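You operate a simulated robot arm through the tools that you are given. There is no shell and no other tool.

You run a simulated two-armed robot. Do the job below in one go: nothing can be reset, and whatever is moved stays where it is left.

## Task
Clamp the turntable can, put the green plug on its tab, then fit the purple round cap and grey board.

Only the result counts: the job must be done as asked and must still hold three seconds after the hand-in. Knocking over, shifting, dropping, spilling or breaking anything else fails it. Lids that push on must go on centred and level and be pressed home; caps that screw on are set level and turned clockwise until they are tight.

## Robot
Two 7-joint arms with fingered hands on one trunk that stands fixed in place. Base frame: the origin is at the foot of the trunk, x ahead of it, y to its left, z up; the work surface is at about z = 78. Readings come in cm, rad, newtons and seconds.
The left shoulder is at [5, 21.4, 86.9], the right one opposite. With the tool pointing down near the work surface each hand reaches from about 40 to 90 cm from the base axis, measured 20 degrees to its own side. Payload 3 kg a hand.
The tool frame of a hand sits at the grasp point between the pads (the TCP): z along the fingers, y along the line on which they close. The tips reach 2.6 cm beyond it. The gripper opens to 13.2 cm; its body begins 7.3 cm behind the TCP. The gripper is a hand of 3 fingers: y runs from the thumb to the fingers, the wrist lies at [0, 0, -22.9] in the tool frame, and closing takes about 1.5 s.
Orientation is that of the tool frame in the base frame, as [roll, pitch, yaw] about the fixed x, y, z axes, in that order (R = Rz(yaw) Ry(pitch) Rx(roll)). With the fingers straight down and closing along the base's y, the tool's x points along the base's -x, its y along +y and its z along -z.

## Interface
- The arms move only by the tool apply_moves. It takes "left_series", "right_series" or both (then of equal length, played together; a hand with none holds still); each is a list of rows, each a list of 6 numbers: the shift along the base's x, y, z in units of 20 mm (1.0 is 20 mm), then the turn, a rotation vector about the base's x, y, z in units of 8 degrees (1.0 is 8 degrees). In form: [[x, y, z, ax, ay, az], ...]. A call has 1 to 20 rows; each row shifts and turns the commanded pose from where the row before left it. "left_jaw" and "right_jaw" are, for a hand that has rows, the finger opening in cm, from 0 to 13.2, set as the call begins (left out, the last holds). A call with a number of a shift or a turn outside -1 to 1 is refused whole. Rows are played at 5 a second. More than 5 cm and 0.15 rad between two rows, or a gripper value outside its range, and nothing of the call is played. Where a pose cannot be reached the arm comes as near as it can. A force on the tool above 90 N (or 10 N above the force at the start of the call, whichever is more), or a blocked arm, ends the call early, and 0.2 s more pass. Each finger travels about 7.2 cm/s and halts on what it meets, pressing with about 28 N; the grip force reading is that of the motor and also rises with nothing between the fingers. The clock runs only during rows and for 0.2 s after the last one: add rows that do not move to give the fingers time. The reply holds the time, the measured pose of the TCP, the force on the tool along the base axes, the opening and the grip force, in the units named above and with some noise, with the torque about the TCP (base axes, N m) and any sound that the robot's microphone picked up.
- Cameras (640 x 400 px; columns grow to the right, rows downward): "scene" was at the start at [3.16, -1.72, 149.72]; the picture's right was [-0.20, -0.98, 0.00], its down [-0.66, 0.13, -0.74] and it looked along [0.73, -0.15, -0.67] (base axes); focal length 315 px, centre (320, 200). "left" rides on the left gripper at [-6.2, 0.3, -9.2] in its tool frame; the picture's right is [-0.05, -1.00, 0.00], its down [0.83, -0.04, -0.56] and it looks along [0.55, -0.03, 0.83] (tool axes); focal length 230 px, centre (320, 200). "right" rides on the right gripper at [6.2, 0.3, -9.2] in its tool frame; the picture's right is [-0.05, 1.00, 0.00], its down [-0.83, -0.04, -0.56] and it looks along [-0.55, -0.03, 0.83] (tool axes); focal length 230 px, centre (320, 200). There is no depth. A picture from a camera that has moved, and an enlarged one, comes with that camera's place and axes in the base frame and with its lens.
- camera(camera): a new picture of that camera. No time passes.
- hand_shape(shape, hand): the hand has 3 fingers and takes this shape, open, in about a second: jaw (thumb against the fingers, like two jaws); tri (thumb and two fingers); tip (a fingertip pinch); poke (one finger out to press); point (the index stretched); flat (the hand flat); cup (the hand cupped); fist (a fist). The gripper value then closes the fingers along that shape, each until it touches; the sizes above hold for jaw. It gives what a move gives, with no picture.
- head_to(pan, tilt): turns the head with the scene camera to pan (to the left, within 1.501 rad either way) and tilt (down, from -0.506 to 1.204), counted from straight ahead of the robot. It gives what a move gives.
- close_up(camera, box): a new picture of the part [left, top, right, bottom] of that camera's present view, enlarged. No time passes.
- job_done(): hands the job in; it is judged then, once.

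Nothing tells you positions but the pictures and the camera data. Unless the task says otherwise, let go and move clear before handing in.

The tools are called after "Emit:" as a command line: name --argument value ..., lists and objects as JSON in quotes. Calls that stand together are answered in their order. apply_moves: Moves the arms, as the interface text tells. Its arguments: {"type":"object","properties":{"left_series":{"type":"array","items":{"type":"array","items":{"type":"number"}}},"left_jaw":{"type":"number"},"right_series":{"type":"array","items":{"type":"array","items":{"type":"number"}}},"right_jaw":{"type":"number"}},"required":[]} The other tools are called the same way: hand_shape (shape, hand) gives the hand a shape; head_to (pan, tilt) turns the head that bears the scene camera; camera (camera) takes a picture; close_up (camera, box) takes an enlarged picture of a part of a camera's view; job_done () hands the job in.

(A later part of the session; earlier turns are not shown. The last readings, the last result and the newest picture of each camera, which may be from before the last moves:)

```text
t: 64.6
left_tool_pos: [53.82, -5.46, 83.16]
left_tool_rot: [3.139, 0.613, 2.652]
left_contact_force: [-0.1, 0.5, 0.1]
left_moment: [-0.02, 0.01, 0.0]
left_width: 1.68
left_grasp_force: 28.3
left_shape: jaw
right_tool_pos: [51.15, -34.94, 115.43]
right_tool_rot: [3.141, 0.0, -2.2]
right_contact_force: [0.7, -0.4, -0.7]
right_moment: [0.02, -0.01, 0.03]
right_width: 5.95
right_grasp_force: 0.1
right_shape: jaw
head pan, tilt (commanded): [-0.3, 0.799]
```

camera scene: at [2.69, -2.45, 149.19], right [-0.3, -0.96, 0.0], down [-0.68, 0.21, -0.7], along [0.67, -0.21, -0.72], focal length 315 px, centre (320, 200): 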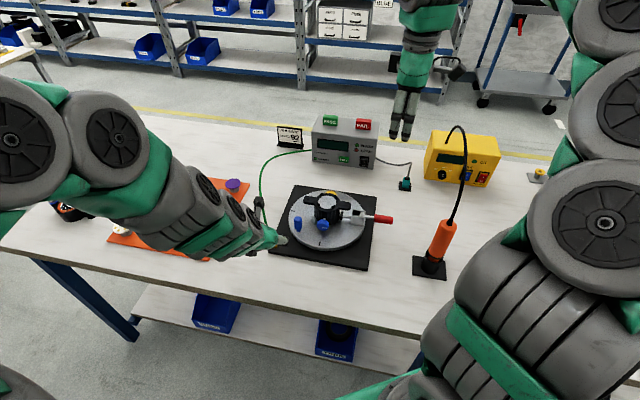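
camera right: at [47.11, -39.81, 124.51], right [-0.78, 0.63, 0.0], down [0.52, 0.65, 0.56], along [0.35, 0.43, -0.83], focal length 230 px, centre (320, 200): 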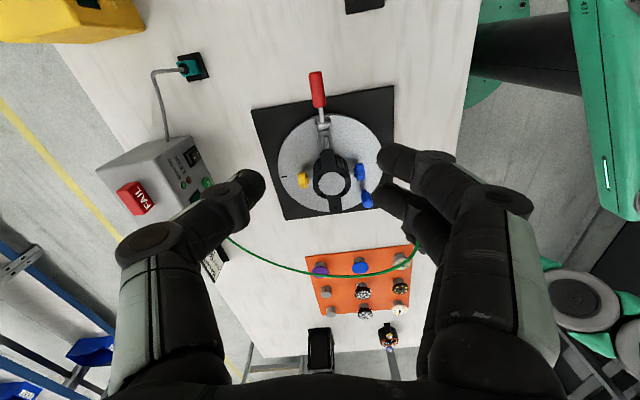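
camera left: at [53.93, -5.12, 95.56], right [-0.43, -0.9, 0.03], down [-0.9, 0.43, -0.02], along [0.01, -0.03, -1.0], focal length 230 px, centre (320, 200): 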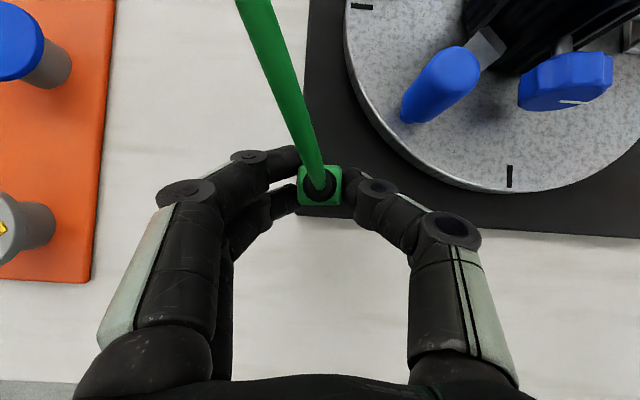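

No resistance yet at this height. I continue down in small steps.

Emit:
apply_moves --left_series '[[0, 0, -0.1, 0, 0, 0], [0, 0, -0.1, 0, 0, 0]]'

```text
t: 65.2
left_tool_pos: [53.77, -5.34, 82.82]
left_tool_rot: [3.139, 0.612, 2.653]
left_contact_force: [-1.0, 0.0, 7.9]
left_moment: [0.03, -0.01, 0.06]
left_width: 1.7
left_grasp_force: 28.2
left_shape: jaw
right_tool_pos: [51.15, -34.91, 115.39]
right_tool_rot: [3.141, -0.002, -2.199]
right_contact_force: [0.7, -0.2, -1.0]
right_moment: [-0.01, 0.01, 0.0]
right_width: 5.92
right_grasp_force: 0.1
right_shape: jaw
head pan, tilt (commanded): [-0.3, 0.799]
```

Emit:
close_up --camera "scene" --box '[255, 230, 290, 255]'

Emit:
close_up --camera "left" --box '[290, 150, 350, 210]'

Emit:
apply_moves --left_series '[[0, 0, -0.1, 0, 0, 0]]'

```text
16.00 times, centred on (272, 242) of scene
camera zoom: at [2.68, -2.44, 149.19], right [-0.3, -0.96, 0.0], down [-0.68, 0.21, -0.7], along [0.67, -0.21, -0.72], focal length 5034 px, centre (1080, -480)
```

zoom: 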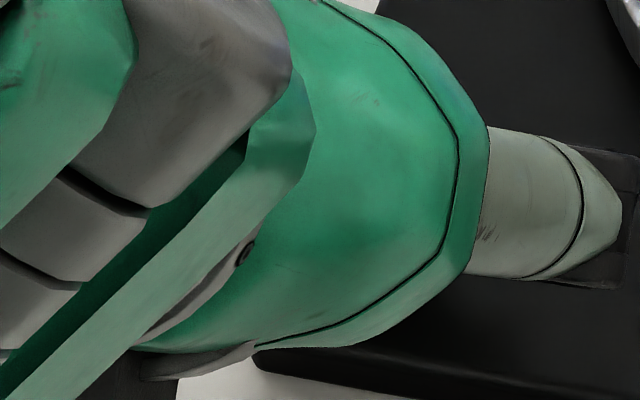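

```text
6.67 times, centred on (320, 180) of left
camera zoom: at [53.77, -5.05, 93.97], right [-0.43, -0.9, 0.03], down [-0.9, 0.43, -0.02], along [0.01, -0.04, -1.0], focal length 1534 px, centre (320, 333)
```

zoom: 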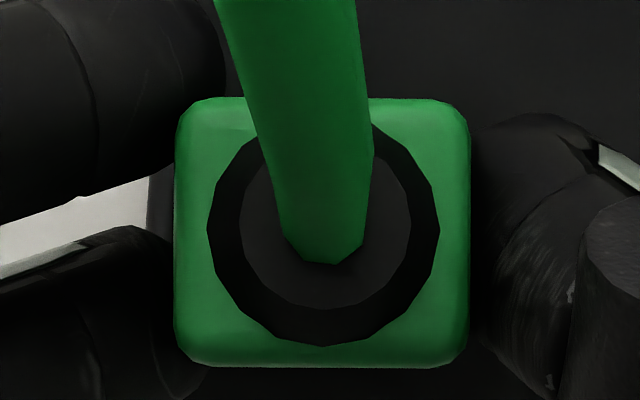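

```text
t: 65.6
left_tool_pos: [53.73, -5.37, 82.66]
left_tool_rot: [3.14, 0.614, 2.652]
left_contact_force: [-1.4, 0.7, 30.3]
left_moment: [-0.05, -0.19, -0.05]
left_width: 1.77
left_grasp_force: 27.8
left_shape: jaw
right_tool_pos: [51.2, -34.97, 115.4]
right_tool_rot: [3.142, 0.001, -2.198]
right_contact_force: [-0.4, 0.8, -0.8]
right_moment: [0.02, 0.03, 0.0]
right_width: 5.96
right_grasp_force: 0.1
right_shape: jaw
head pan, tilt (commanded): [-0.3, 0.799]
```

Contact is now central and about 5 mm lower than before, so the tab has entered the plug. I open the right hand to get a side view of the plug with its camera.

Emit:
apply_moves --right_series '[[0, 0, 0, 0, 0, 0], [0, 0, 0, 0, 0, 0], [0, 0, 0, 0, 0, 0], [0, 0, 0, 0, 0, 0], [0, 0, 0, 0, 0, 0]]' --right_jaw 13.2

Emit:
camera --camera "right"

Emit:
close_up --camera "right" --box '[360, 180, 420, 230]'

```text
t: 66.8
left_tool_pos: [53.71, -5.38, 82.73]
left_tool_rot: [3.14, 0.613, 2.652]
left_contact_force: [5.1, -4.1, 42.9]
left_moment: [-0.19, -0.41, -0.1]
left_width: 1.83
left_grasp_force: 28.3
left_shape: jaw
right_tool_pos: [51.03, -35.05, 115.44]
right_tool_rot: [3.141, 0.001, -2.199]
right_contact_force: [0.1, 0.3, -0.4]
right_moment: [0.0, 0.01, -0.01]
right_width: 13.18
right_grasp_force: 0.1
right_shape: jaw
head pan, tilt (commanded): [-0.3, 0.799]
```

```text
taken
camera right: at [47.07, -39.81, 124.52], right [-0.78, 0.63, 0.0], down [0.52, 0.65, 0.56], along [0.35, 0.43, -0.83], focal length 230 px, centre (320, 200)
```

right: 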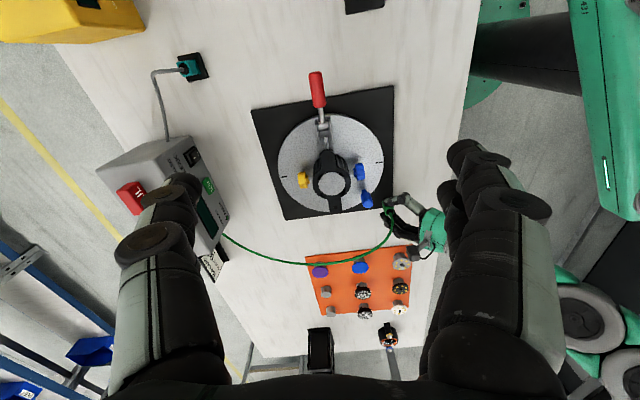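

```text
8.00 times, centred on (390, 205) of right
camera zoom: at [47.07, -39.81, 124.52], right [-0.78, 0.63, 0.0], down [0.52, 0.65, 0.56], along [0.35, 0.43, -0.83], focal length 1841 px, centre (-240, 160)
```

zoom: 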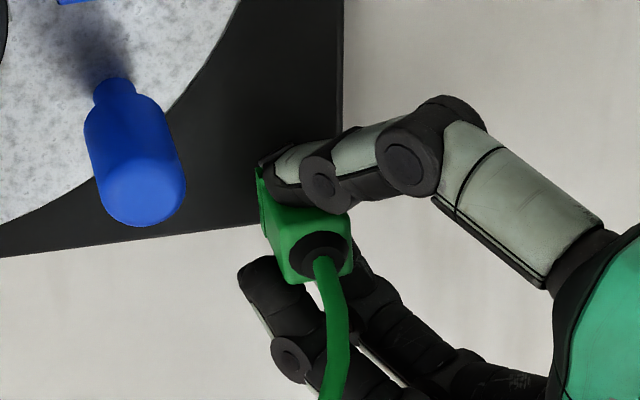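

Emit:
close_up --camera "right" --box '[378, 193, 408, 218]'

Emit:
close_up --camera "left" --box '[280, 140, 360, 220]'

```text
16.00 times, centred on (393, 206) of right
camera zoom: at [47.07, -39.81, 124.52], right [-0.78, 0.63, 0.0], down [0.52, 0.65, 0.56], along [0.35, 0.43, -0.83], focal length 3681 px, centre (-848, 112)
```

zoom: 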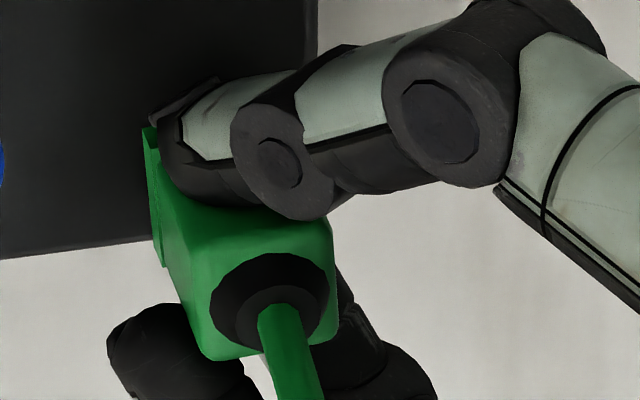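

```text
5.00 times, centred on (320, 180) of left
camera zoom: at [53.77, -5.04, 93.77], right [-0.43, -0.9, 0.03], down [-0.9, 0.43, -0.02], along [0.01, -0.04, -1.0], focal length 1150 px, centre (320, 300)
```

zoom: 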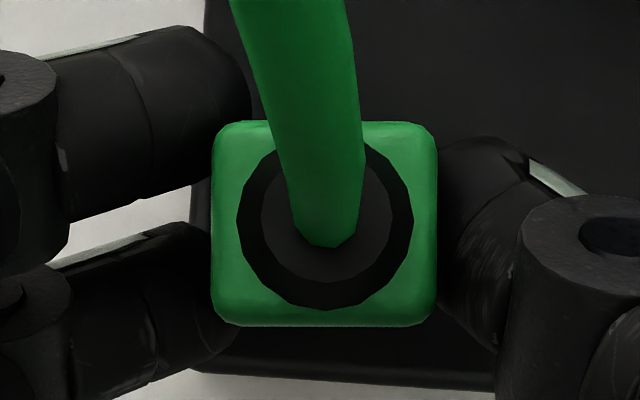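

The plug stands upright over the tab, and the contact depth fits a 6 mm deep socket. The tester has an EARTH lamp; I check whether it has lit.

Emit:
close_up --camera "scene" --box '[300, 110, 390, 180]'

Emit:
close_up --camera "scene" --box '[240, 150, 320, 260]'

```text
5.71 times, centred on (345, 145) of scene
camera zoom: at [2.65, -2.45, 149.19], right [-0.3, -0.96, 0.0], down [-0.68, 0.21, -0.7], along [0.67, -0.21, -0.72], focal length 1798 px, centre (177, 514)
```

zoom: 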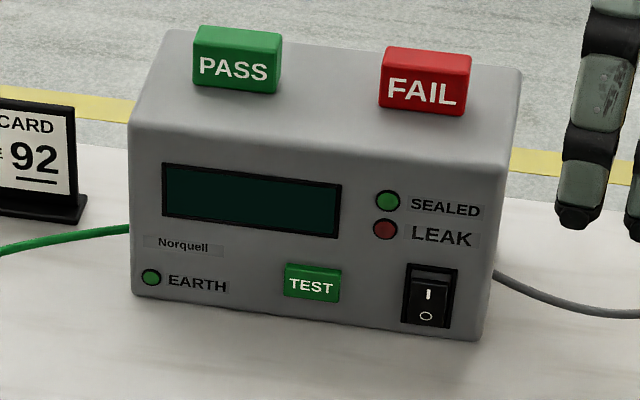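

```text
3.64 times, centred on (280, 205) of scene
camera zoom: at [2.65, -2.45, 149.19], right [-0.3, -0.96, 0.0], down [-0.68, 0.21, -0.7], along [0.67, -0.21, -0.72], focal length 1144 px, centre (466, 182)
```

zoom: 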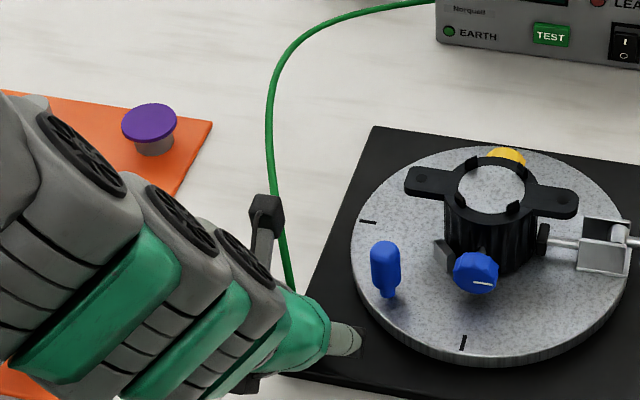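

The EARTH lamp gives no clue. I test engagement: ease the pressure and nudge sideways a little, reading the side force.

Emit:
apply_moves --left_series '[[0, 0, 0.12, 0, 0, 0], [0, 0, 0, 0, 0, 0]]'

Emit:
apply_moves --left_series '[[0.09, -0.047, 0, 0, 0, 0], [0.09, -0.047, 0, 0, 0, 0]]'

```text
t: 67.4
left_tool_pos: [53.83, -5.36, 82.66]
left_tool_rot: [3.14, 0.608, 2.656]
left_contact_force: [8.9, -6.4, 18.2]
left_moment: [-0.09, -0.26, -0.02]
left_width: 1.81
left_grasp_force: 27.9
left_shape: jaw
right_tool_pos: [51.05, -34.94, 115.35]
right_tool_rot: [-3.141, -0.001, -2.199]
right_contact_force: [-0.4, -0.3, 0.3]
right_moment: [0.02, -0.03, -0.04]
right_width: 13.2
right_grasp_force: 0.1
right_shape: jaw
head pan, tilt (commanded): [-0.3, 0.799]
```

```text
t: 68.0
left_tool_pos: [53.97, -5.48, 82.74]
left_tool_rot: [3.141, 0.608, 2.656]
left_contact_force: [-17.5, 8.3, 16.3]
left_moment: [0.19, 0.21, -0.09]
left_width: 1.84
left_grasp_force: 27.8
left_shape: jaw
right_tool_pos: [51.03, -34.94, 115.52]
right_tool_rot: [3.141, 0.001, -2.197]
right_contact_force: [0.3, 1.1, 0.1]
right_moment: [0.0, 0.06, -0.02]
right_width: 13.19
right_grasp_force: 0.0
right_shape: jaw
head pan, tilt (commanded): [-0.3, 0.799]
```

A strong restoring side force shows the tab is inside the socket. I centre to relax the side load and press home.

Emit:
apply_moves --left_series '[[-0.115, 0.061, 0, 0, 0, 0], [0, 0, 0, 0, 0, 0]]'

Emit:
apply_moves --left_series '[[-0.02, -0.04, 0, 0, 0, 0], [-0.02, -0.04, 0, 0, 0, 0], [0, 0, 0, 0, 0, 0]]'

```text
t: 68.6
left_tool_pos: [53.88, -5.41, 82.65]
left_tool_rot: [3.139, 0.609, 2.654]
left_contact_force: [-3.7, 0.2, 5.0]
left_moment: [-0.01, 0.05, -0.09]
left_width: 1.83
left_grasp_force: 28.0
left_shape: jaw
right_tool_pos: [51.05, -35.0, 115.35]
right_tool_rot: [-3.141, 0.0, -2.2]
right_contact_force: [0.4, 0.6, 0.2]
right_moment: [0.01, -0.01, 0.0]
right_width: 13.19
right_grasp_force: 0.0
right_shape: jaw
head pan, tilt (commanded): [-0.3, 0.799]
```

```text
t: 69.4
left_tool_pos: [53.81, -5.62, 82.81]
left_tool_rot: [3.139, 0.611, 2.654]
left_contact_force: [-0.9, 8.4, 2.6]
left_moment: [0.23, 0.07, 0.03]
left_width: 1.77
left_grasp_force: 27.3
left_shape: jaw
right_tool_pos: [51.08, -34.94, 115.42]
right_tool_rot: [-3.141, -0.001, -2.196]
right_contact_force: [0.4, 1.1, -0.2]
right_moment: [0.0, -0.04, 0.04]
right_width: 13.19
right_grasp_force: 0.0
right_shape: jaw
head pan, tilt (commanded): [-0.3, 0.799]
```

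It is held in both directions, so the plug is engaged. I re-centre and press down.

Emit:
apply_moves --left_series '[[0.033, 0.062, -0.05, 0, 0, 0], [0, 0, -0.1, 0, 0, 0], [0, 0, 0, 0, 0, 0]]'

Emit:
apply_moves --left_series '[[0, 0, -0.1, 0, 0, 0], [0, 0, 0, 0, 0, 0]]'

```text
t: 70.2
left_tool_pos: [53.86, -5.44, 82.55]
left_tool_rot: [3.139, 0.612, 2.654]
left_contact_force: [-7.9, 1.3, 35.2]
left_moment: [-0.03, -0.09, -0.07]
left_width: 1.9
left_grasp_force: 28.0
left_shape: jaw
right_tool_pos: [50.99, -34.98, 115.43]
right_tool_rot: [-3.14, 0.0, -2.199]
right_contact_force: [0.1, -0.2, 0.3]
right_moment: [0.02, -0.05, 0.0]
right_width: 13.19
right_grasp_force: 0.0
right_shape: jaw
head pan, tilt (commanded): [-0.3, 0.799]
```

```text
t: 70.8
left_tool_pos: [53.95, -5.5, 82.27]
left_tool_rot: [3.14, 0.616, 2.652]
left_contact_force: [-1.1, -7.2, 49.7]
left_moment: [-0.23, -0.24, -0.21]
left_width: 2.06
left_grasp_force: 28.3
left_shape: jaw
right_tool_pos: [51.02, -34.96, 115.42]
right_tool_rot: [3.142, 0.001, -2.199]
right_contact_force: [-1.5, 0.0, 0.2]
right_moment: [-0.01, -0.02, 0.02]
right_width: 13.19
right_grasp_force: 0.2
right_shape: jaw
head pan, tilt (commanded): [-0.3, 0.799]
```

Pressed to 50 N; the fingers begin to slip down the plug, so it is home. I ease off, release, and rise to inspect.

Emit:
apply_moves --left_series '[[0, 0, 0.2, 0, 0, 0], [0, 0, 0, 0, 0, 0]]'

Emit:
apply_moves --left_series '[[0, 0, 0, 0, 0, 0], [0, 0, 0, 0, 0, 0], [0, 0, 0, 0, 0, 0], [0, 0, 0, 0, 0, 0]]' --left_jaw 5

Emit:
close_up --camera "left" --box '[270, 130, 370, 230]'

Emit:
close_up --camera "right" --box '[378, 193, 408, 218]'

```text
t: 71.4
left_tool_pos: [53.84, -5.47, 82.71]
left_tool_rot: [3.139, 0.609, 2.654]
left_contact_force: [7.4, -6.1, 11.3]
left_moment: [-0.1, -0.14, -0.13]
left_width: 1.88
left_grasp_force: 28.3
left_shape: jaw
right_tool_pos: [51.1, -34.97, 115.48]
right_tool_rot: [3.141, 0.001, -2.199]
right_contact_force: [-0.3, -0.7, 0.2]
right_moment: [-0.02, 0.01, 0.0]
right_width: 13.18
right_grasp_force: 0.0
right_shape: jaw
head pan, tilt (commanded): [-0.3, 0.799]
```

```text
t: 72.4
left_tool_pos: [53.86, -5.34, 82.63]
left_tool_rot: [3.141, 0.611, 2.653]
left_contact_force: [-0.4, -0.5, -0.6]
left_moment: [-0.02, 0.01, 0.02]
left_width: 4.93
left_grasp_force: 0.1
left_shape: jaw
right_tool_pos: [51.08, -34.98, 115.43]
right_tool_rot: [-3.141, 0.0, -2.2]
right_contact_force: [0.6, 0.1, 0.0]
right_moment: [-0.02, -0.03, -0.01]
right_width: 13.18
right_grasp_force: 0.0
right_shape: jaw
head pan, tilt (commanded): [-0.3, 0.799]
```

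```text
4.00 times, centred on (320, 180) of left
camera zoom: at [53.87, -5.12, 93.82], right [-0.43, -0.9, 0.03], down [-0.9, 0.43, -0.02], along [0.01, -0.04, -1.0], focal length 920 px, centre (320, 280)
```

zoom: 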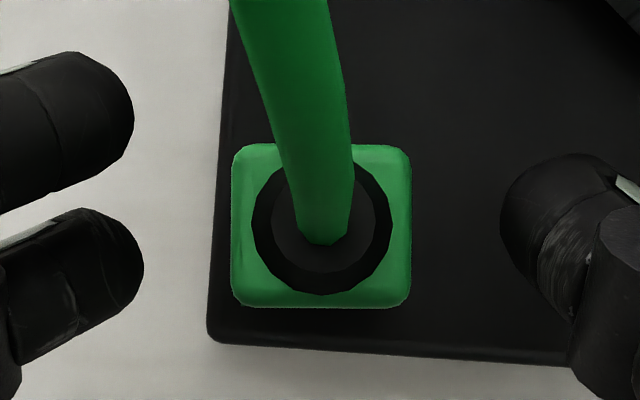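

```text
16.00 times, centred on (393, 206) of right
camera zoom: at [47.11, -39.81, 124.51], right [-0.78, 0.63, 0.0], down [0.52, 0.65, 0.56], along [0.35, 0.43, -0.83], focal length 3681 px, centre (-848, 112)
```

zoom: 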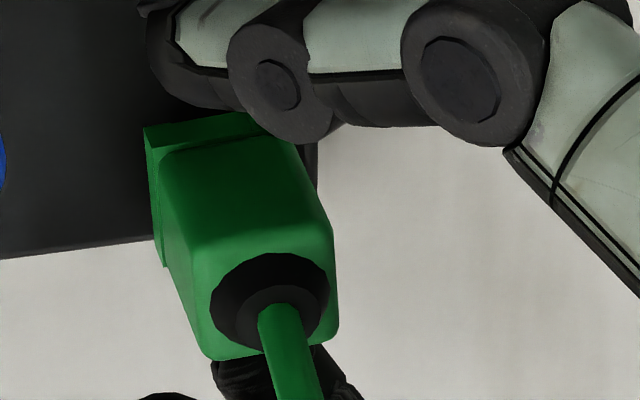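

The plug stays upright on the tab by itself. I withdraw the left hand upward and inspect the plug.

Emit:
apply_moves --left_series '[[-0.1, 0.05, 0.2, 0, 0, 0], [-0.15, 0.08, 0.5, 0, 0, 0], [-0.1, 0.05, 0.8, 0, 0, 0], [-0.05, 0.03, 0.9, 0, 0, 0], [0, 0.1, 0.9, 0, 0, 0], [0, 0.2, 0.9, 0, 0, 0], [0, 0.4, 0.9, 0, 0, 0], [0, 0.6, 0.9, 0, 0, 0]]'

Emit:
camera --camera "left"

Emit:
close_up --camera "scene" --box '[250, 200, 310, 260]'

Emit:
close_up --camera "right" --box '[370, 185, 410, 225]'

```text
t: 74.2
left_tool_pos: [53.08, -2.45, 94.78]
left_tool_rot: [3.14, 0.61, 2.654]
left_contact_force: [-0.5, 1.0, -0.2]
left_moment: [-0.01, -0.01, 0.02]
left_width: 4.95
left_grasp_force: 0.0
left_shape: jaw
right_tool_pos: [51.06, -34.89, 115.51]
right_tool_rot: [-3.141, 0.0, -2.2]
right_contact_force: [0.6, 0.4, 0.4]
right_moment: [0.01, -0.02, 0.0]
right_width: 13.19
right_grasp_force: 0.0
right_shape: jaw
head pan, tilt (commanded): [-0.3, 0.799]
```

```text
taken
camera left: at [53.05, -2.16, 105.84], right [-0.43, -0.9, 0.03], down [-0.9, 0.43, -0.02], along [0.01, -0.04, -1.0], focal length 230 px, centre (320, 200)
```

left: 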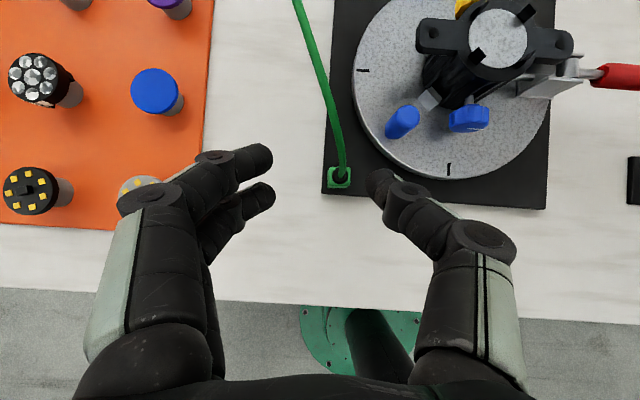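

```text
6.67 times, centred on (280, 230) of scene
camera zoom: at [2.68, -2.44, 149.19], right [-0.3, -0.96, 0.0], down [-0.68, 0.21, -0.7], along [0.67, -0.21, -0.72], focal length 2098 px, centre (587, 0)
```

zoom: 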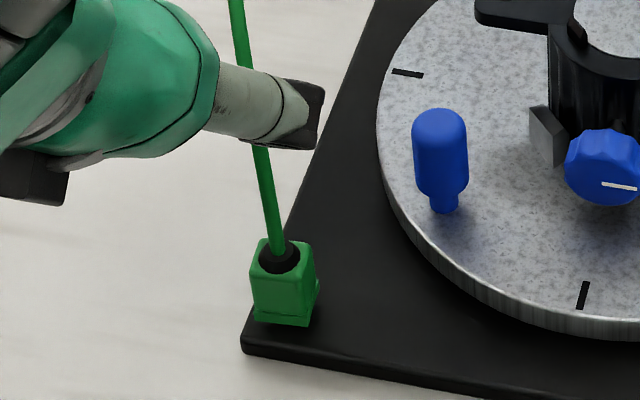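

```text
10.00 times, centred on (390, 205) of right
camera zoom: at [47.1, -39.81, 124.51], right [-0.78, 0.63, 0.0], down [0.52, 0.65, 0.56], along [0.35, 0.43, -0.83], focal length 2301 px, centre (-380, 150)
```

zoom: 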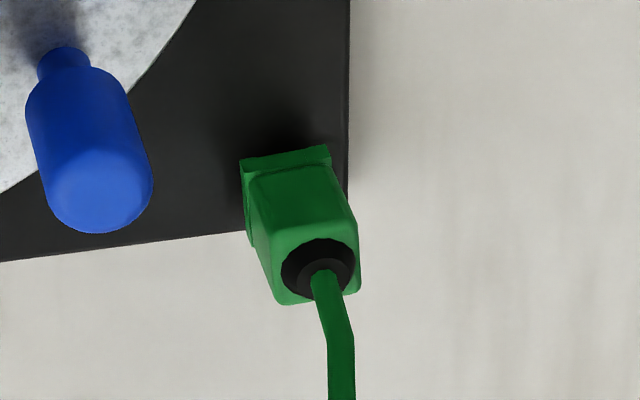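

Emit:
close_up --camera "scene" --box '[260, 230, 290, 255]'

Emit:
close_up --camera "left" --box '[315, 150, 365, 200]'

```text
16.00 times, centred on (275, 242) of scene
camera zoom: at [2.68, -2.44, 149.19], right [-0.3, -0.96, 0.0], down [-0.68, 0.21, -0.7], along [0.67, -0.21, -0.72], focal length 5034 px, centre (1040, -480)
```

zoom: 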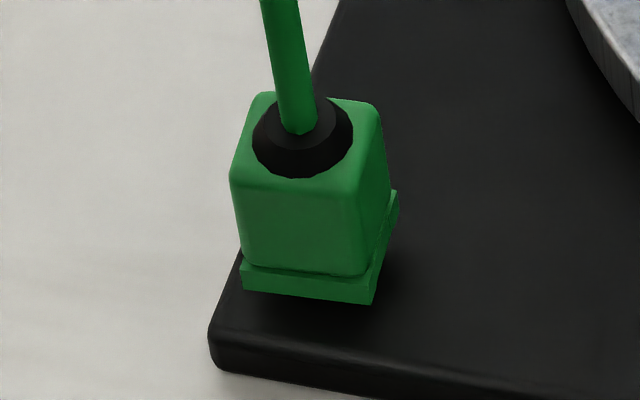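

```text
8.00 times, centred on (340, 175) of left
camera zoom: at [53.05, -2.16, 105.84], right [-0.43, -0.9, 0.03], down [-0.9, 0.43, -0.02], along [0.01, -0.04, -1.0], focal length 1841 px, centre (160, 400)
```

zoom: 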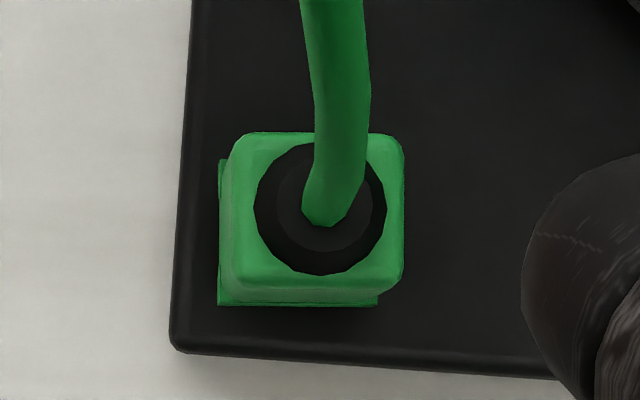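

The plug sits on the tab with the brass hidden inside its collar. Now I go for the can top: I move the right hand clear and bring the left hand's camera straight above the can to measure its opening and clips.

Emit:
apply_moves --right_series '[[-0.5, -0.5, 0.3, 0, 0, 0], [-0.5, -0.5, 0.3, 0, 0, 0], [-0.5, -0.5, 0.3, 0, 0, 0], [-0.5, -0.5, 0.3, 0, 0, 0], [-0.5, -0.5, 0.3, 0, 0, 0], [-0.5, -0.5, 0.3, 0, 0, 0], [0, 0, 0, 0, 0, 0], [0, 0, 0, 0, 0, 0], [0, 0, 0, 0, 0, 0], [0, 0, 0, 0, 0, 0], [0, 0, 0, 0, 0, 0], [0, 0, 0, 0, 0, 0], [0, 0, 0, 0, 0, 0], [0, 0, 0, 0, 0, 0], [0, 0, 0, 0, 0, 0]]' --left_series '[[0, 0.1, 1, 0, 0, 0], [0, 0.1, 1, 0, 0, 0], [0, 0.1, 1, 0, 0, 0], [0, 0, 1, 0, 0, 0], [0, 0, 1, 0, 0, 0], [0.3, -0.95, 0, 0, 0, 0], [0.3, -0.95, 0, 0, 0, 0], [0.3, -0.95, 0, 0, 0, 0], [0.3, -0.95, 0, 0, 0, 0], [0.3, -0.95, 0, 0, 0, 0], [0.3, -0.95, 0, 0, 0, 0], [0.3, -0.95, 0, 0, 0, 0], [0.3, -0.95, 0, 0, 0, 0], [0.25, -0.95, 0, 0, 0, 0], [0, -0.95, 0, 0, 0, 0]]'

Emit:
camera --camera "left"

Emit:
camera --camera "scene"

```text
t: 77.4
left_tool_pos: [58.33, -20.87, 104.75]
left_tool_rot: [-3.141, 0.61, 2.654]
left_contact_force: [-0.4, -0.4, -0.2]
left_moment: [-0.01, -0.03, -0.04]
left_width: 4.98
left_grasp_force: 0.0
left_shape: jaw
right_tool_pos: [45.16, -41.11, 118.96]
right_tool_rot: [3.142, -0.001, -2.199]
right_contact_force: [-0.2, -0.4, 0.1]
right_moment: [-0.01, -0.01, -0.02]
right_width: 13.22
right_grasp_force: 0.0
right_shape: jaw
head pan, tilt (commanded): [-0.3, 0.799]
```

```text
taken
camera left: at [58.33, -20.59, 115.85], right [-0.43, -0.9, 0.03], down [-0.9, 0.43, -0.02], along [0.01, -0.04, -1.0], focal length 230 px, centre (320, 200)
```

left: 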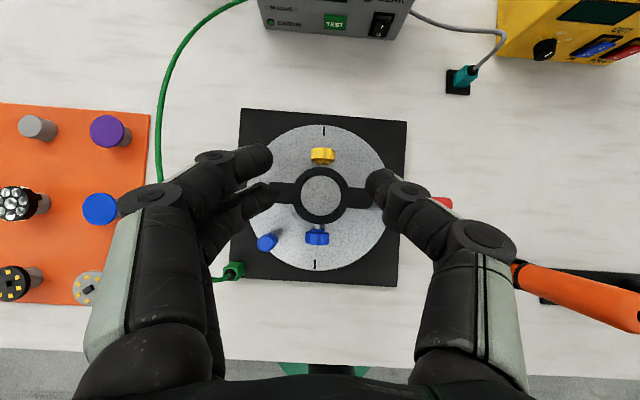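

```text
taken
camera scene: at [2.69, -2.45, 149.19], right [-0.3, -0.96, 0.0], down [-0.68, 0.21, -0.7], along [0.67, -0.21, -0.72], focal length 315 px, centre (320, 200)
```

scene: 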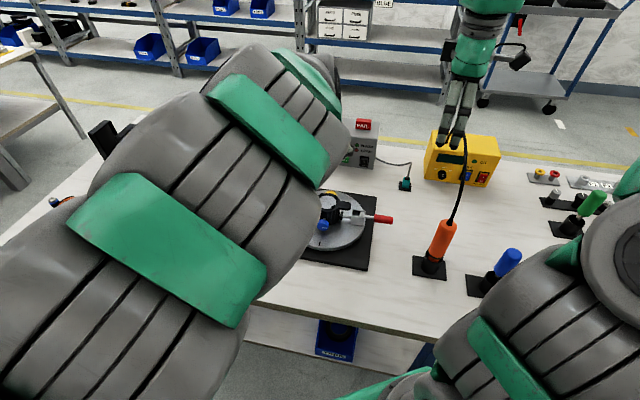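

Directly above the can now. I zoom in on the opening.

Emit:
close_up --camera "left" --box '[270, 145, 370, 245]'

Emit:
close_up --camera "left" --box '[290, 165, 350, 225]'

Emit:
close_up --camera "left" --box '[70, 90, 160, 240]'

Emit:
close_up --camera "left" --box '[210, 250, 250, 290]'

```text
4.00 times, centred on (320, 195) of left
camera zoom: at [58.33, -20.59, 115.85], right [-0.43, -0.9, 0.03], down [-0.9, 0.43, -0.02], along [0.01, -0.04, -1.0], focal length 920 px, centre (320, 220)
```

zoom: 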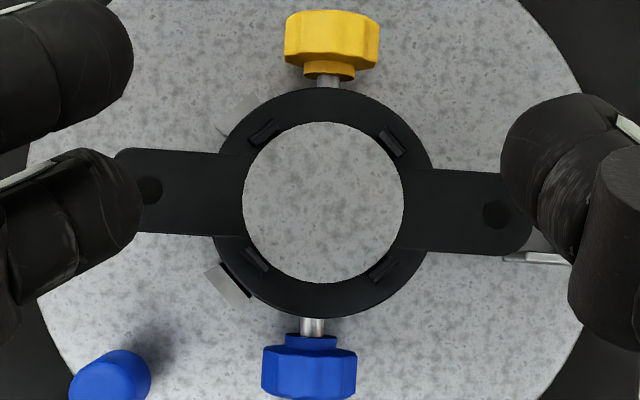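

```text
6.67 times, centred on (320, 195) of left
camera zoom: at [58.33, -20.59, 115.85], right [-0.43, -0.9, 0.03], down [-0.9, 0.43, -0.02], along [0.01, -0.04, -1.0], focal length 1534 px, centre (320, 233)
```

zoom: 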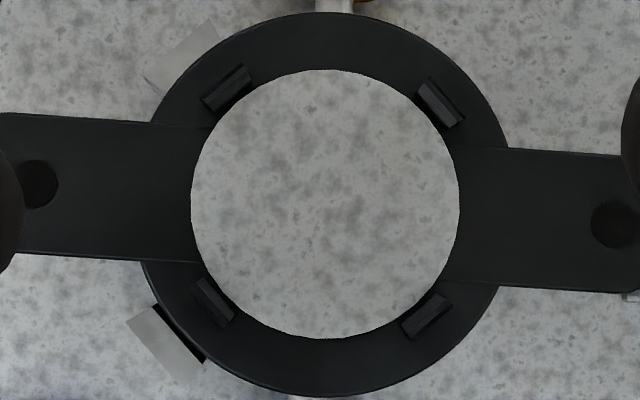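

```text
2.67 times, centred on (115, 165) of left
camera zoom: at [58.33, -20.59, 115.85], right [-0.43, -0.9, 0.03], down [-0.9, 0.43, -0.02], along [0.01, -0.04, -1.0], focal length 614 px, centre (867, 293)
```

zoom: 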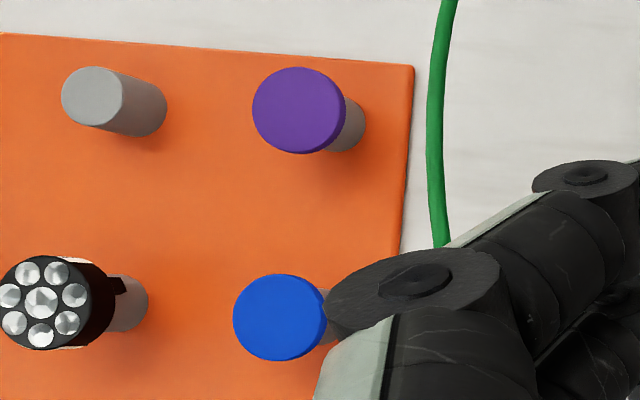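

```text
10.00 times, centred on (230, 270) of left
camera zoom: at [58.33, -20.59, 115.85], right [-0.43, -0.9, 0.03], down [-0.9, 0.43, -0.02], along [0.01, -0.04, -1.0], focal length 2301 px, centre (1220, -500)
```

zoom: 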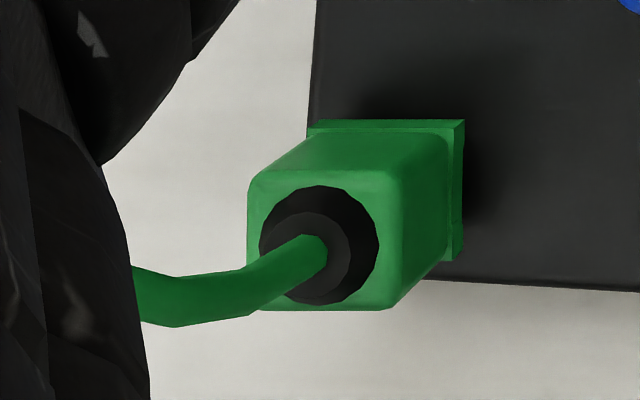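

The plate in the can's mouth is flush with the rim: the purple disc (about 4.8 cm) and then the board go on it, between the four clips (can centre about [58.9, -21.9]). I straighten the left hand and go above the purple disc.

Emit:
apply_moves --left_series '[[0, 0, 0.1, 0.409, 0.774, 0], [0, 0, 0.1, 0.409, 0.774, 0], [0, 0, 0.1, 0.409, 0.774, 0], [0, 0, 0, 0.409, 0.774, 0], [0, 0, 0, 0.409, 0.774, 0], [0.95, 0.95, -0.2, 0, 0, 0], [0.95, 0.95, -0.2, 0, 0, 0], [0.95, 0.95, -0.2, 0, 0, 0], [0.95, 0.95, -0.2, 0, 0, 0], [0.95, 0.95, -0.2, 0, 0, 0], [0.95, 0.95, -0.2, 0, 0, 0], [0.95, 0.95, -0.2, 0, 0, 0], [0.95, 0.95, -0.2, 0, 0, 0], [0.95, 0.95, -0.2, 0, 0, 0], [0.95, 0.95, -0.2, 0, 0, 0], [0.95, 0.95, -0.2, 0, 0, 0], [0.95, 0.95, -0.2, 0, 0, 0]]' --left_jaw 8

Emit:
camera --camera "left"

Emit:
camera --camera "scene"

```text
t: 81.0
left_tool_pos: [78.0, 0.49, 99.68]
left_tool_rot: [-3.141, 0.0, 2.654]
left_contact_force: [0.0, -0.2, 0.6]
left_moment: [0.0, -0.01, -0.01]
left_width: 7.97
left_grasp_force: 0.0
left_shape: jaw
left hand out of reach, approached as far as the arm can: row 15, 16, 17
right_tool_pos: [45.13, -41.03, 118.92]
right_tool_rot: [3.14, 0.0, -2.198]
right_contact_force: [-0.2, 0.0, -0.2]
right_moment: [0.02, 0.03, -0.02]
right_width: 13.19
right_grasp_force: 0.0
right_shape: jaw
head pan, tilt (commanded): [-0.3, 0.799]
```

```text
taken
camera left: at [83.68, -2.23, 108.95], right [-0.42, -0.91, 0.0], down [-0.75, 0.35, 0.55], along [-0.5, 0.23, -0.83], focal length 230 px, centre (320, 200)
```

left: 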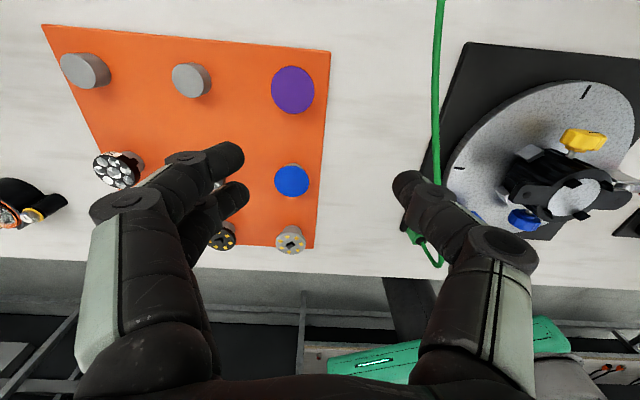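

```text
taken
camera scene: at [2.68, -2.44, 149.19], right [-0.3, -0.96, 0.0], down [-0.68, 0.21, -0.7], along [0.67, -0.21, -0.72], focal length 315 px, centre (320, 200)
```

scene: 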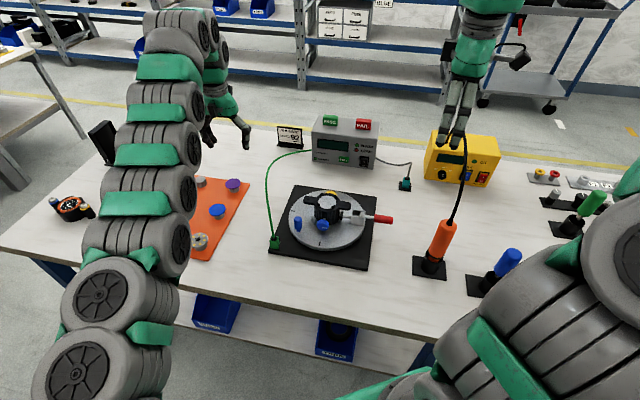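

The arm's outer limit is met at this height, but lower down the disc is within reach (about [81.4, 2.3]). I lower while moving over it.

Emit:
apply_moves --left_series '[[0, 0, -0.9, 0, 0, 0], [0, 0, -0.9, 0, 0, 0], [0.1, 0.05, -0.8, 0, 0, 0], [0.4, 0.2, -0.8, 0, 0, 0], [0.4, 0.2, -0.8, 0, 0, 0], [0.4, 0.2, -0.8, 0, 0, 0], [0.4, 0.2, -0.5, 0, 0, 0]]'

Emit:
camera --camera "left"

Emit:
close_up --camera "scene" --box '[190, 130, 270, 200]'

```text
t: 82.6
left_tool_pos: [81.21, 2.07, 88.66]
left_tool_rot: [3.142, -0.001, 2.654]
left_contact_force: [0.4, -0.1, -0.4]
left_moment: [0.0, -0.01, 0.0]
left_width: 7.95
left_grasp_force: 0.0
left_shape: jaw
right_tool_pos: [45.17, -40.91, 119.05]
right_tool_rot: [3.141, -0.001, -2.2]
right_contact_force: [0.3, -0.1, 0.4]
right_moment: [0.01, -0.01, 0.01]
right_width: 13.2
right_grasp_force: 0.1
right_shape: jaw
head pan, tilt (commanded): [-0.3, 0.799]
```

```text
taken
camera left: at [87.03, -0.53, 97.91], right [-0.42, -0.91, 0.0], down [-0.75, 0.35, 0.56], along [-0.5, 0.23, -0.83], focal length 230 px, centre (320, 200)
```

left: 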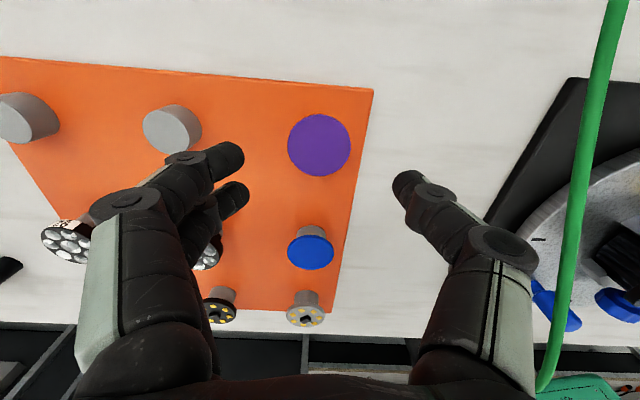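

```text
5.71 times, centred on (230, 165) of scene
camera zoom: at [2.69, -2.45, 149.19], right [-0.3, -0.96, 0.0], down [-0.68, 0.21, -0.7], along [0.67, -0.21, -0.72], focal length 1798 px, centre (834, 400)
```

zoom: 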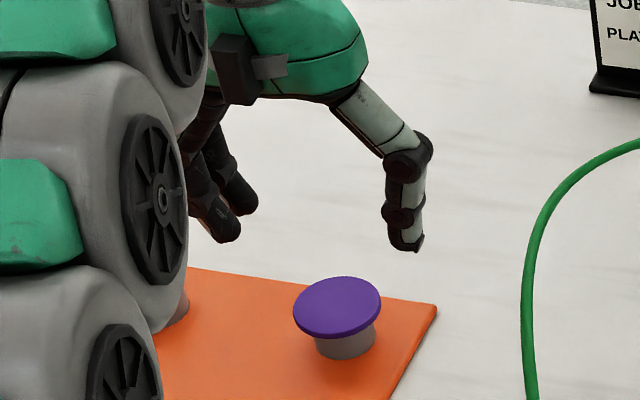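

Emit:
close_up --camera "scene" --box '[222, 172, 252, 197]'

Emit:
close_up --camera "left" --box '[270, 100, 370, 190]'

```text
16.00 times, centred on (237, 184) of scene
camera zoom: at [2.69, -2.45, 149.19], right [-0.3, -0.96, 0.0], down [-0.68, 0.21, -0.7], along [0.67, -0.21, -0.72], focal length 5034 px, centre (1648, 448)
```

zoom: 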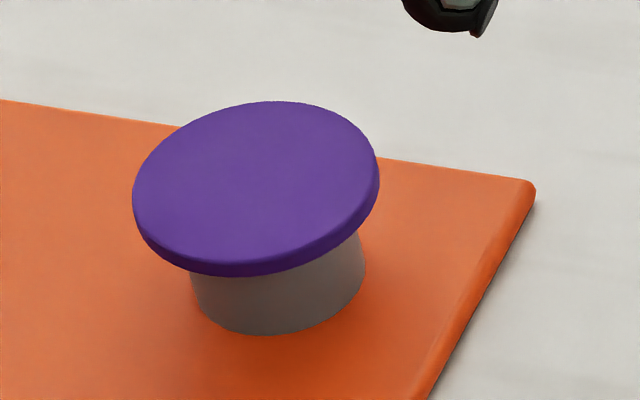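

```text
4.44 times, centred on (320, 145) of left
camera zoom: at [87.03, -0.53, 97.91], right [-0.42, -0.91, 0.0], down [-0.75, 0.35, 0.56], along [-0.5, 0.23, -0.83], focal length 1022 px, centre (320, 444)
```

zoom: 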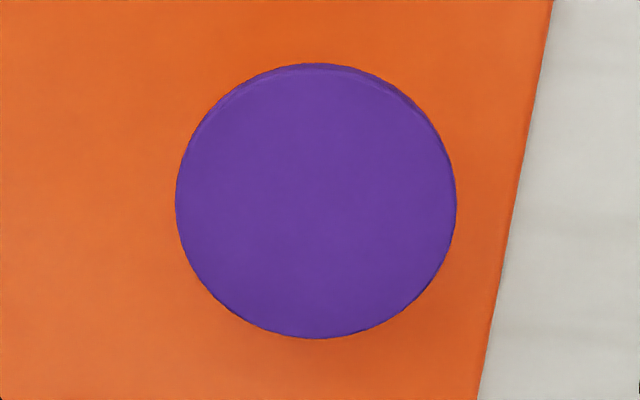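

The disc is about 4.9 cm wide, 4 mm thick, and right under the grasp point. I lower the open hand toward it and check finger height against the disc.

Emit:
apply_moves --left_series '[[0, 0, -0.6, 0, 0, 0], [0, 0, -0.6, 0, 0, 0], [0, 0, -0.6, 0, 0, 0], [0, 0, -0.6, 0, 0, 0]]' --left_jaw 7.5

Emit:
camera --camera "left"

Emit:
close_up --camera "scene" --box '[200, 150, 260, 200]'

```text
t: 83.6
left_tool_pos: [81.38, 2.04, 83.89]
left_tool_rot: [-3.14, -0.001, 2.656]
left_contact_force: [0.0, 0.2, 0.7]
left_moment: [-0.01, 0.04, -0.01]
left_width: 7.54
left_grasp_force: 0.1
left_shape: jaw
right_tool_pos: [45.21, -40.94, 118.98]
right_tool_rot: [-3.141, -0.001, -2.198]
right_contact_force: [0.2, -0.5, -0.6]
right_moment: [0.0, -0.02, 0.01]
right_width: 13.2
right_grasp_force: 0.0
right_shape: jaw
head pan, tilt (commanded): [-0.3, 0.799]
```

```text
taken
camera left: at [87.03, -0.54, 93.13], right [-0.42, -0.91, 0.0], down [-0.75, 0.35, 0.56], along [-0.5, 0.23, -0.83], focal length 230 px, centre (320, 200)
```

left: 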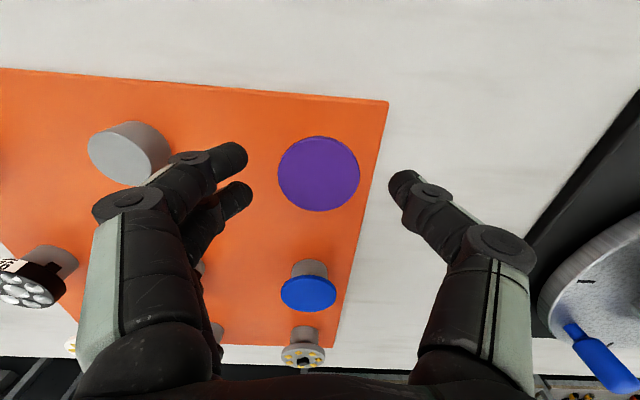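

```text
8.00 times, centred on (230, 175) of scene
camera zoom: at [2.69, -2.45, 149.19], right [-0.3, -0.96, 0.0], down [-0.68, 0.21, -0.7], along [0.67, -0.21, -0.72], focal length 2517 px, centre (1040, 400)
```

zoom: 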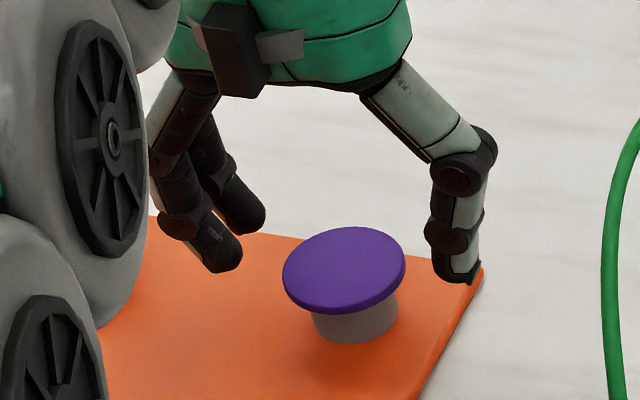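

Fingertips are about level with the disc's top. I go down one more centimetre and close on its rim.

Emit:
apply_moves --left_series '[[0, 0, -0.25, 0, 0, 0], [0, 0, -0.22, 0, 0, 0]]'

Emit:
apply_moves --left_series '[[0, 0, 0, 0, 0, 0], [0, 0, 0, 0, 0, 0], [0, 0, 0, 0, 0, 0], [0, 0, 0, 0, 0, 0], [0, 0, 0, 0, 0, 0]]' --left_jaw 3.5

Emit:
close_up --camera "left" --box '[220, 110, 420, 240]'

Emit:
close_up --camera "scene" --box '[200, 150, 260, 200]'

```text
t: 84.2
left_tool_pos: [81.41, 2.04, 82.95]
left_tool_rot: [-3.141, -0.001, 2.654]
left_contact_force: [0.4, 1.1, -0.2]
left_moment: [0.04, -0.02, 0.02]
left_width: 7.56
left_grasp_force: 0.2
left_shape: jaw
right_tool_pos: [45.22, -41.05, 118.94]
right_tool_rot: [-3.141, -0.001, -2.198]
right_contact_force: [0.3, 0.1, -0.7]
right_moment: [0.0, 0.01, 0.01]
right_width: 13.16
right_grasp_force: 0.1
right_shape: jaw
head pan, tilt (commanded): [-0.3, 0.799]
```

```text
t: 85.4
left_tool_pos: [81.36, 2.15, 82.85]
left_tool_rot: [3.14, -0.001, 2.654]
left_contact_force: [-0.1, 0.3, 0.1]
left_moment: [-0.02, -0.02, 0.01]
left_width: 3.82
left_grasp_force: 27.7
left_shape: jaw
right_tool_pos: [45.09, -41.01, 118.86]
right_tool_rot: [-3.141, 0.0, -2.199]
right_contact_force: [0.7, 0.0, 0.0]
right_moment: [0.01, 0.03, -0.01]
right_width: 13.21
right_grasp_force: 0.1
right_shape: jaw
head pan, tilt (commanded): [-0.3, 0.799]
```

```text
3.08 times, centred on (320, 175) of left
camera zoom: at [87.02, -0.6, 92.2], right [-0.42, -0.91, 0.0], down [-0.75, 0.35, 0.56], along [-0.5, 0.23, -0.83], focal length 708 px, centre (320, 277)
```

zoom: 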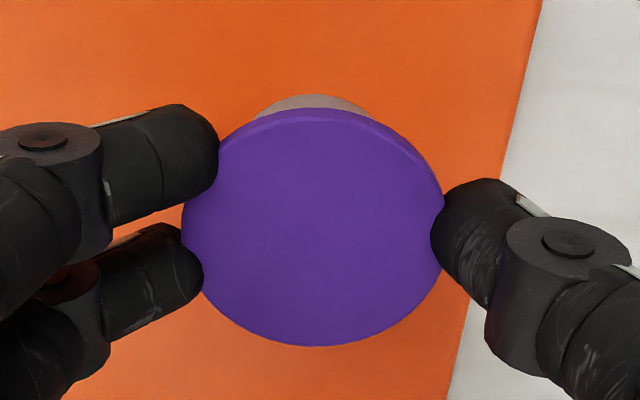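

```text
8.00 times, centred on (230, 175) of scene
camera zoom: at [2.69, -2.45, 149.19], right [-0.3, -0.96, 0.0], down [-0.68, 0.21, -0.7], along [0.67, -0.21, -0.72], focal length 2517 px, centre (1040, 400)
```

zoom: 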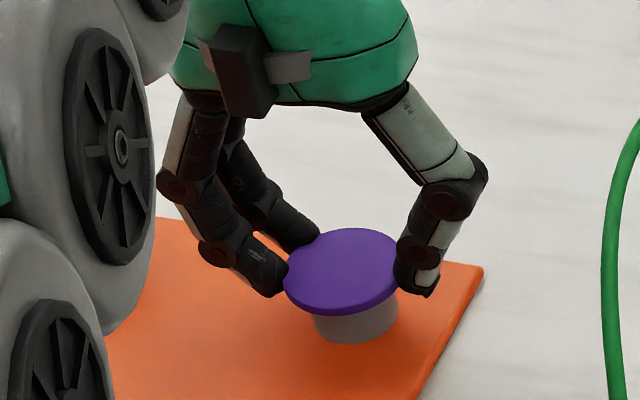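

Well gripped at the rim by thumb and both fingers. I lift and check that the disc stays level.

Emit:
apply_moves --left_series '[[0, 0, 0.2, 0, 0, 0], [0, 0, 0.5, 0, 0, 0], [0, 0, 0.8, 0, 0, 0], [0, 0, 0.8, 0, 0, 0], [0, 0, 0.8, 0, 0, 0]]'

Emit:
close_up --camera "left" --box '[220, 110, 420, 240]'

Emit:
close_up --camera "scene" --box '[190, 120, 260, 190]'

```text
t: 86.6
left_tool_pos: [81.31, 2.11, 89.17]
left_tool_rot: [3.141, -0.001, 2.655]
left_contact_force: [-0.2, -0.9, 0.3]
left_moment: [0.01, 0.0, -0.03]
left_width: 3.8
left_grasp_force: 27.8
left_shape: jaw
right_tool_pos: [45.2, -40.92, 118.92]
right_tool_rot: [3.141, -0.002, -2.201]
right_contact_force: [0.0, 0.1, -0.4]
right_moment: [-0.01, 0.01, 0.03]
right_width: 13.17
right_grasp_force: 0.1
right_shape: jaw
head pan, tilt (commanded): [-0.3, 0.799]
```

```text
3.08 times, centred on (320, 175) of left
camera zoom: at [87.02, -0.55, 98.44], right [-0.42, -0.91, 0.0], down [-0.75, 0.35, 0.55], along [-0.5, 0.23, -0.83], focal length 708 px, centre (320, 277)
```

zoom: 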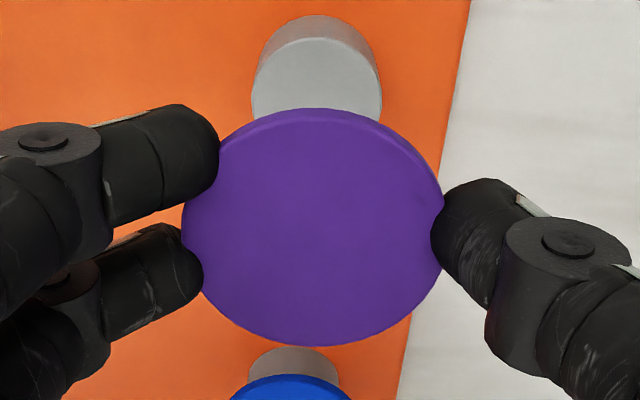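

```text
5.71 times, centred on (225, 155) of scene
camera zoom: at [2.69, -2.45, 149.19], right [-0.3, -0.96, 0.0], down [-0.68, 0.21, -0.7], along [0.67, -0.21, -0.72], focal length 1798 px, centre (863, 457)
```

zoom: 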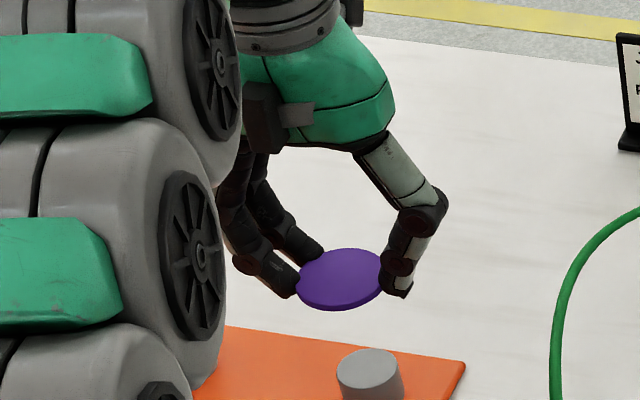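

Held level. I carry it over to hover above the can.

Emit:
apply_moves --left_series '[[-0.86, -0.7, 0.5, 0, 0, 0], [-0.86, -0.9, 0.6, 0, 0, 0], [-0.86, -0.95, 0.7, 0, 0, 0], [-0.86, -0.95, 0.7, 0, 0, 0], [-0.86, -0.95, 0.6, 0, 0, 0], [-0.86, -0.95, 0.5, 0, 0, 0], [-0.86, -0.95, 0.3, 0, 0, 0], [-0.86, -0.95, 0, 0, 0, 0], [-0.86, -0.95, 0, 0, 0, 0], [-0.86, -0.95, 0, 0, 0, 0], [-0.86, -0.95, 0, 0, 0, 0], [-0.86, -0.95, 0, 0, 0, 0], [-0.86, -0.95, 0, 0, 0, 0]]'

Emit:
camera --camera "left"

Emit:
camera --camera "scene"

```text
t: 89.4
left_tool_pos: [58.99, -21.96, 96.91]
left_tool_rot: [-3.14, -0.002, 2.654]
left_contact_force: [-0.2, -0.2, 0.1]
left_moment: [-0.01, 0.02, -0.01]
left_width: 3.82
left_grasp_force: 28.2
left_shape: jaw
right_tool_pos: [45.19, -41.07, 118.9]
right_tool_rot: [-3.141, 0.0, -2.199]
right_contact_force: [-0.6, 0.2, 0.4]
right_moment: [0.0, -0.02, -0.02]
right_width: 13.18
right_grasp_force: 0.1
right_shape: jaw
head pan, tilt (commanded): [-0.3, 0.799]
```

```text
taken
camera left: at [64.67, -24.65, 106.15], right [-0.42, -0.91, 0.0], down [-0.75, 0.35, 0.56], along [-0.5, 0.23, -0.83], focal length 230 px, centre (320, 200)
```

left: 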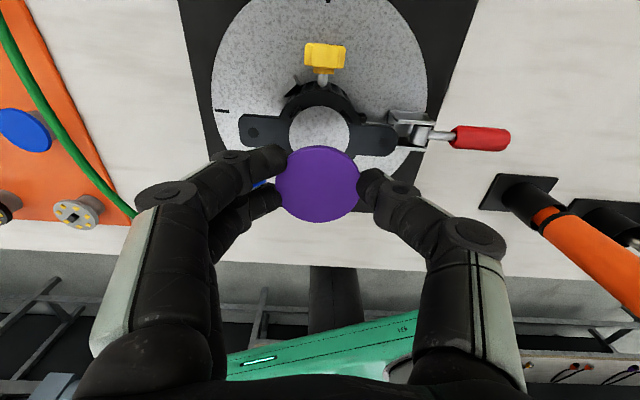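

```text
taken
camera scene: at [2.69, -2.44, 149.19], right [-0.3, -0.96, 0.0], down [-0.68, 0.21, -0.7], along [0.67, -0.21, -0.72], focal length 315 px, centre (320, 200)
```

scene: 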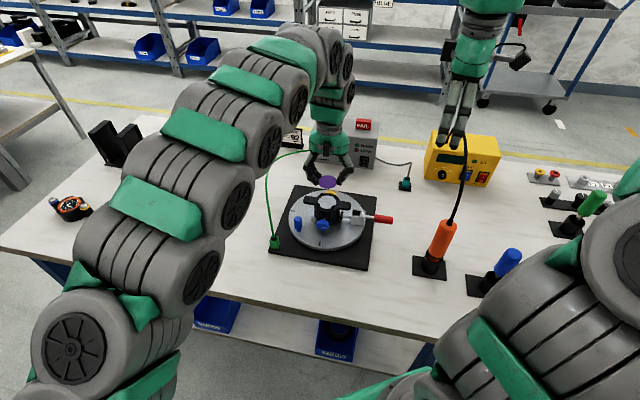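

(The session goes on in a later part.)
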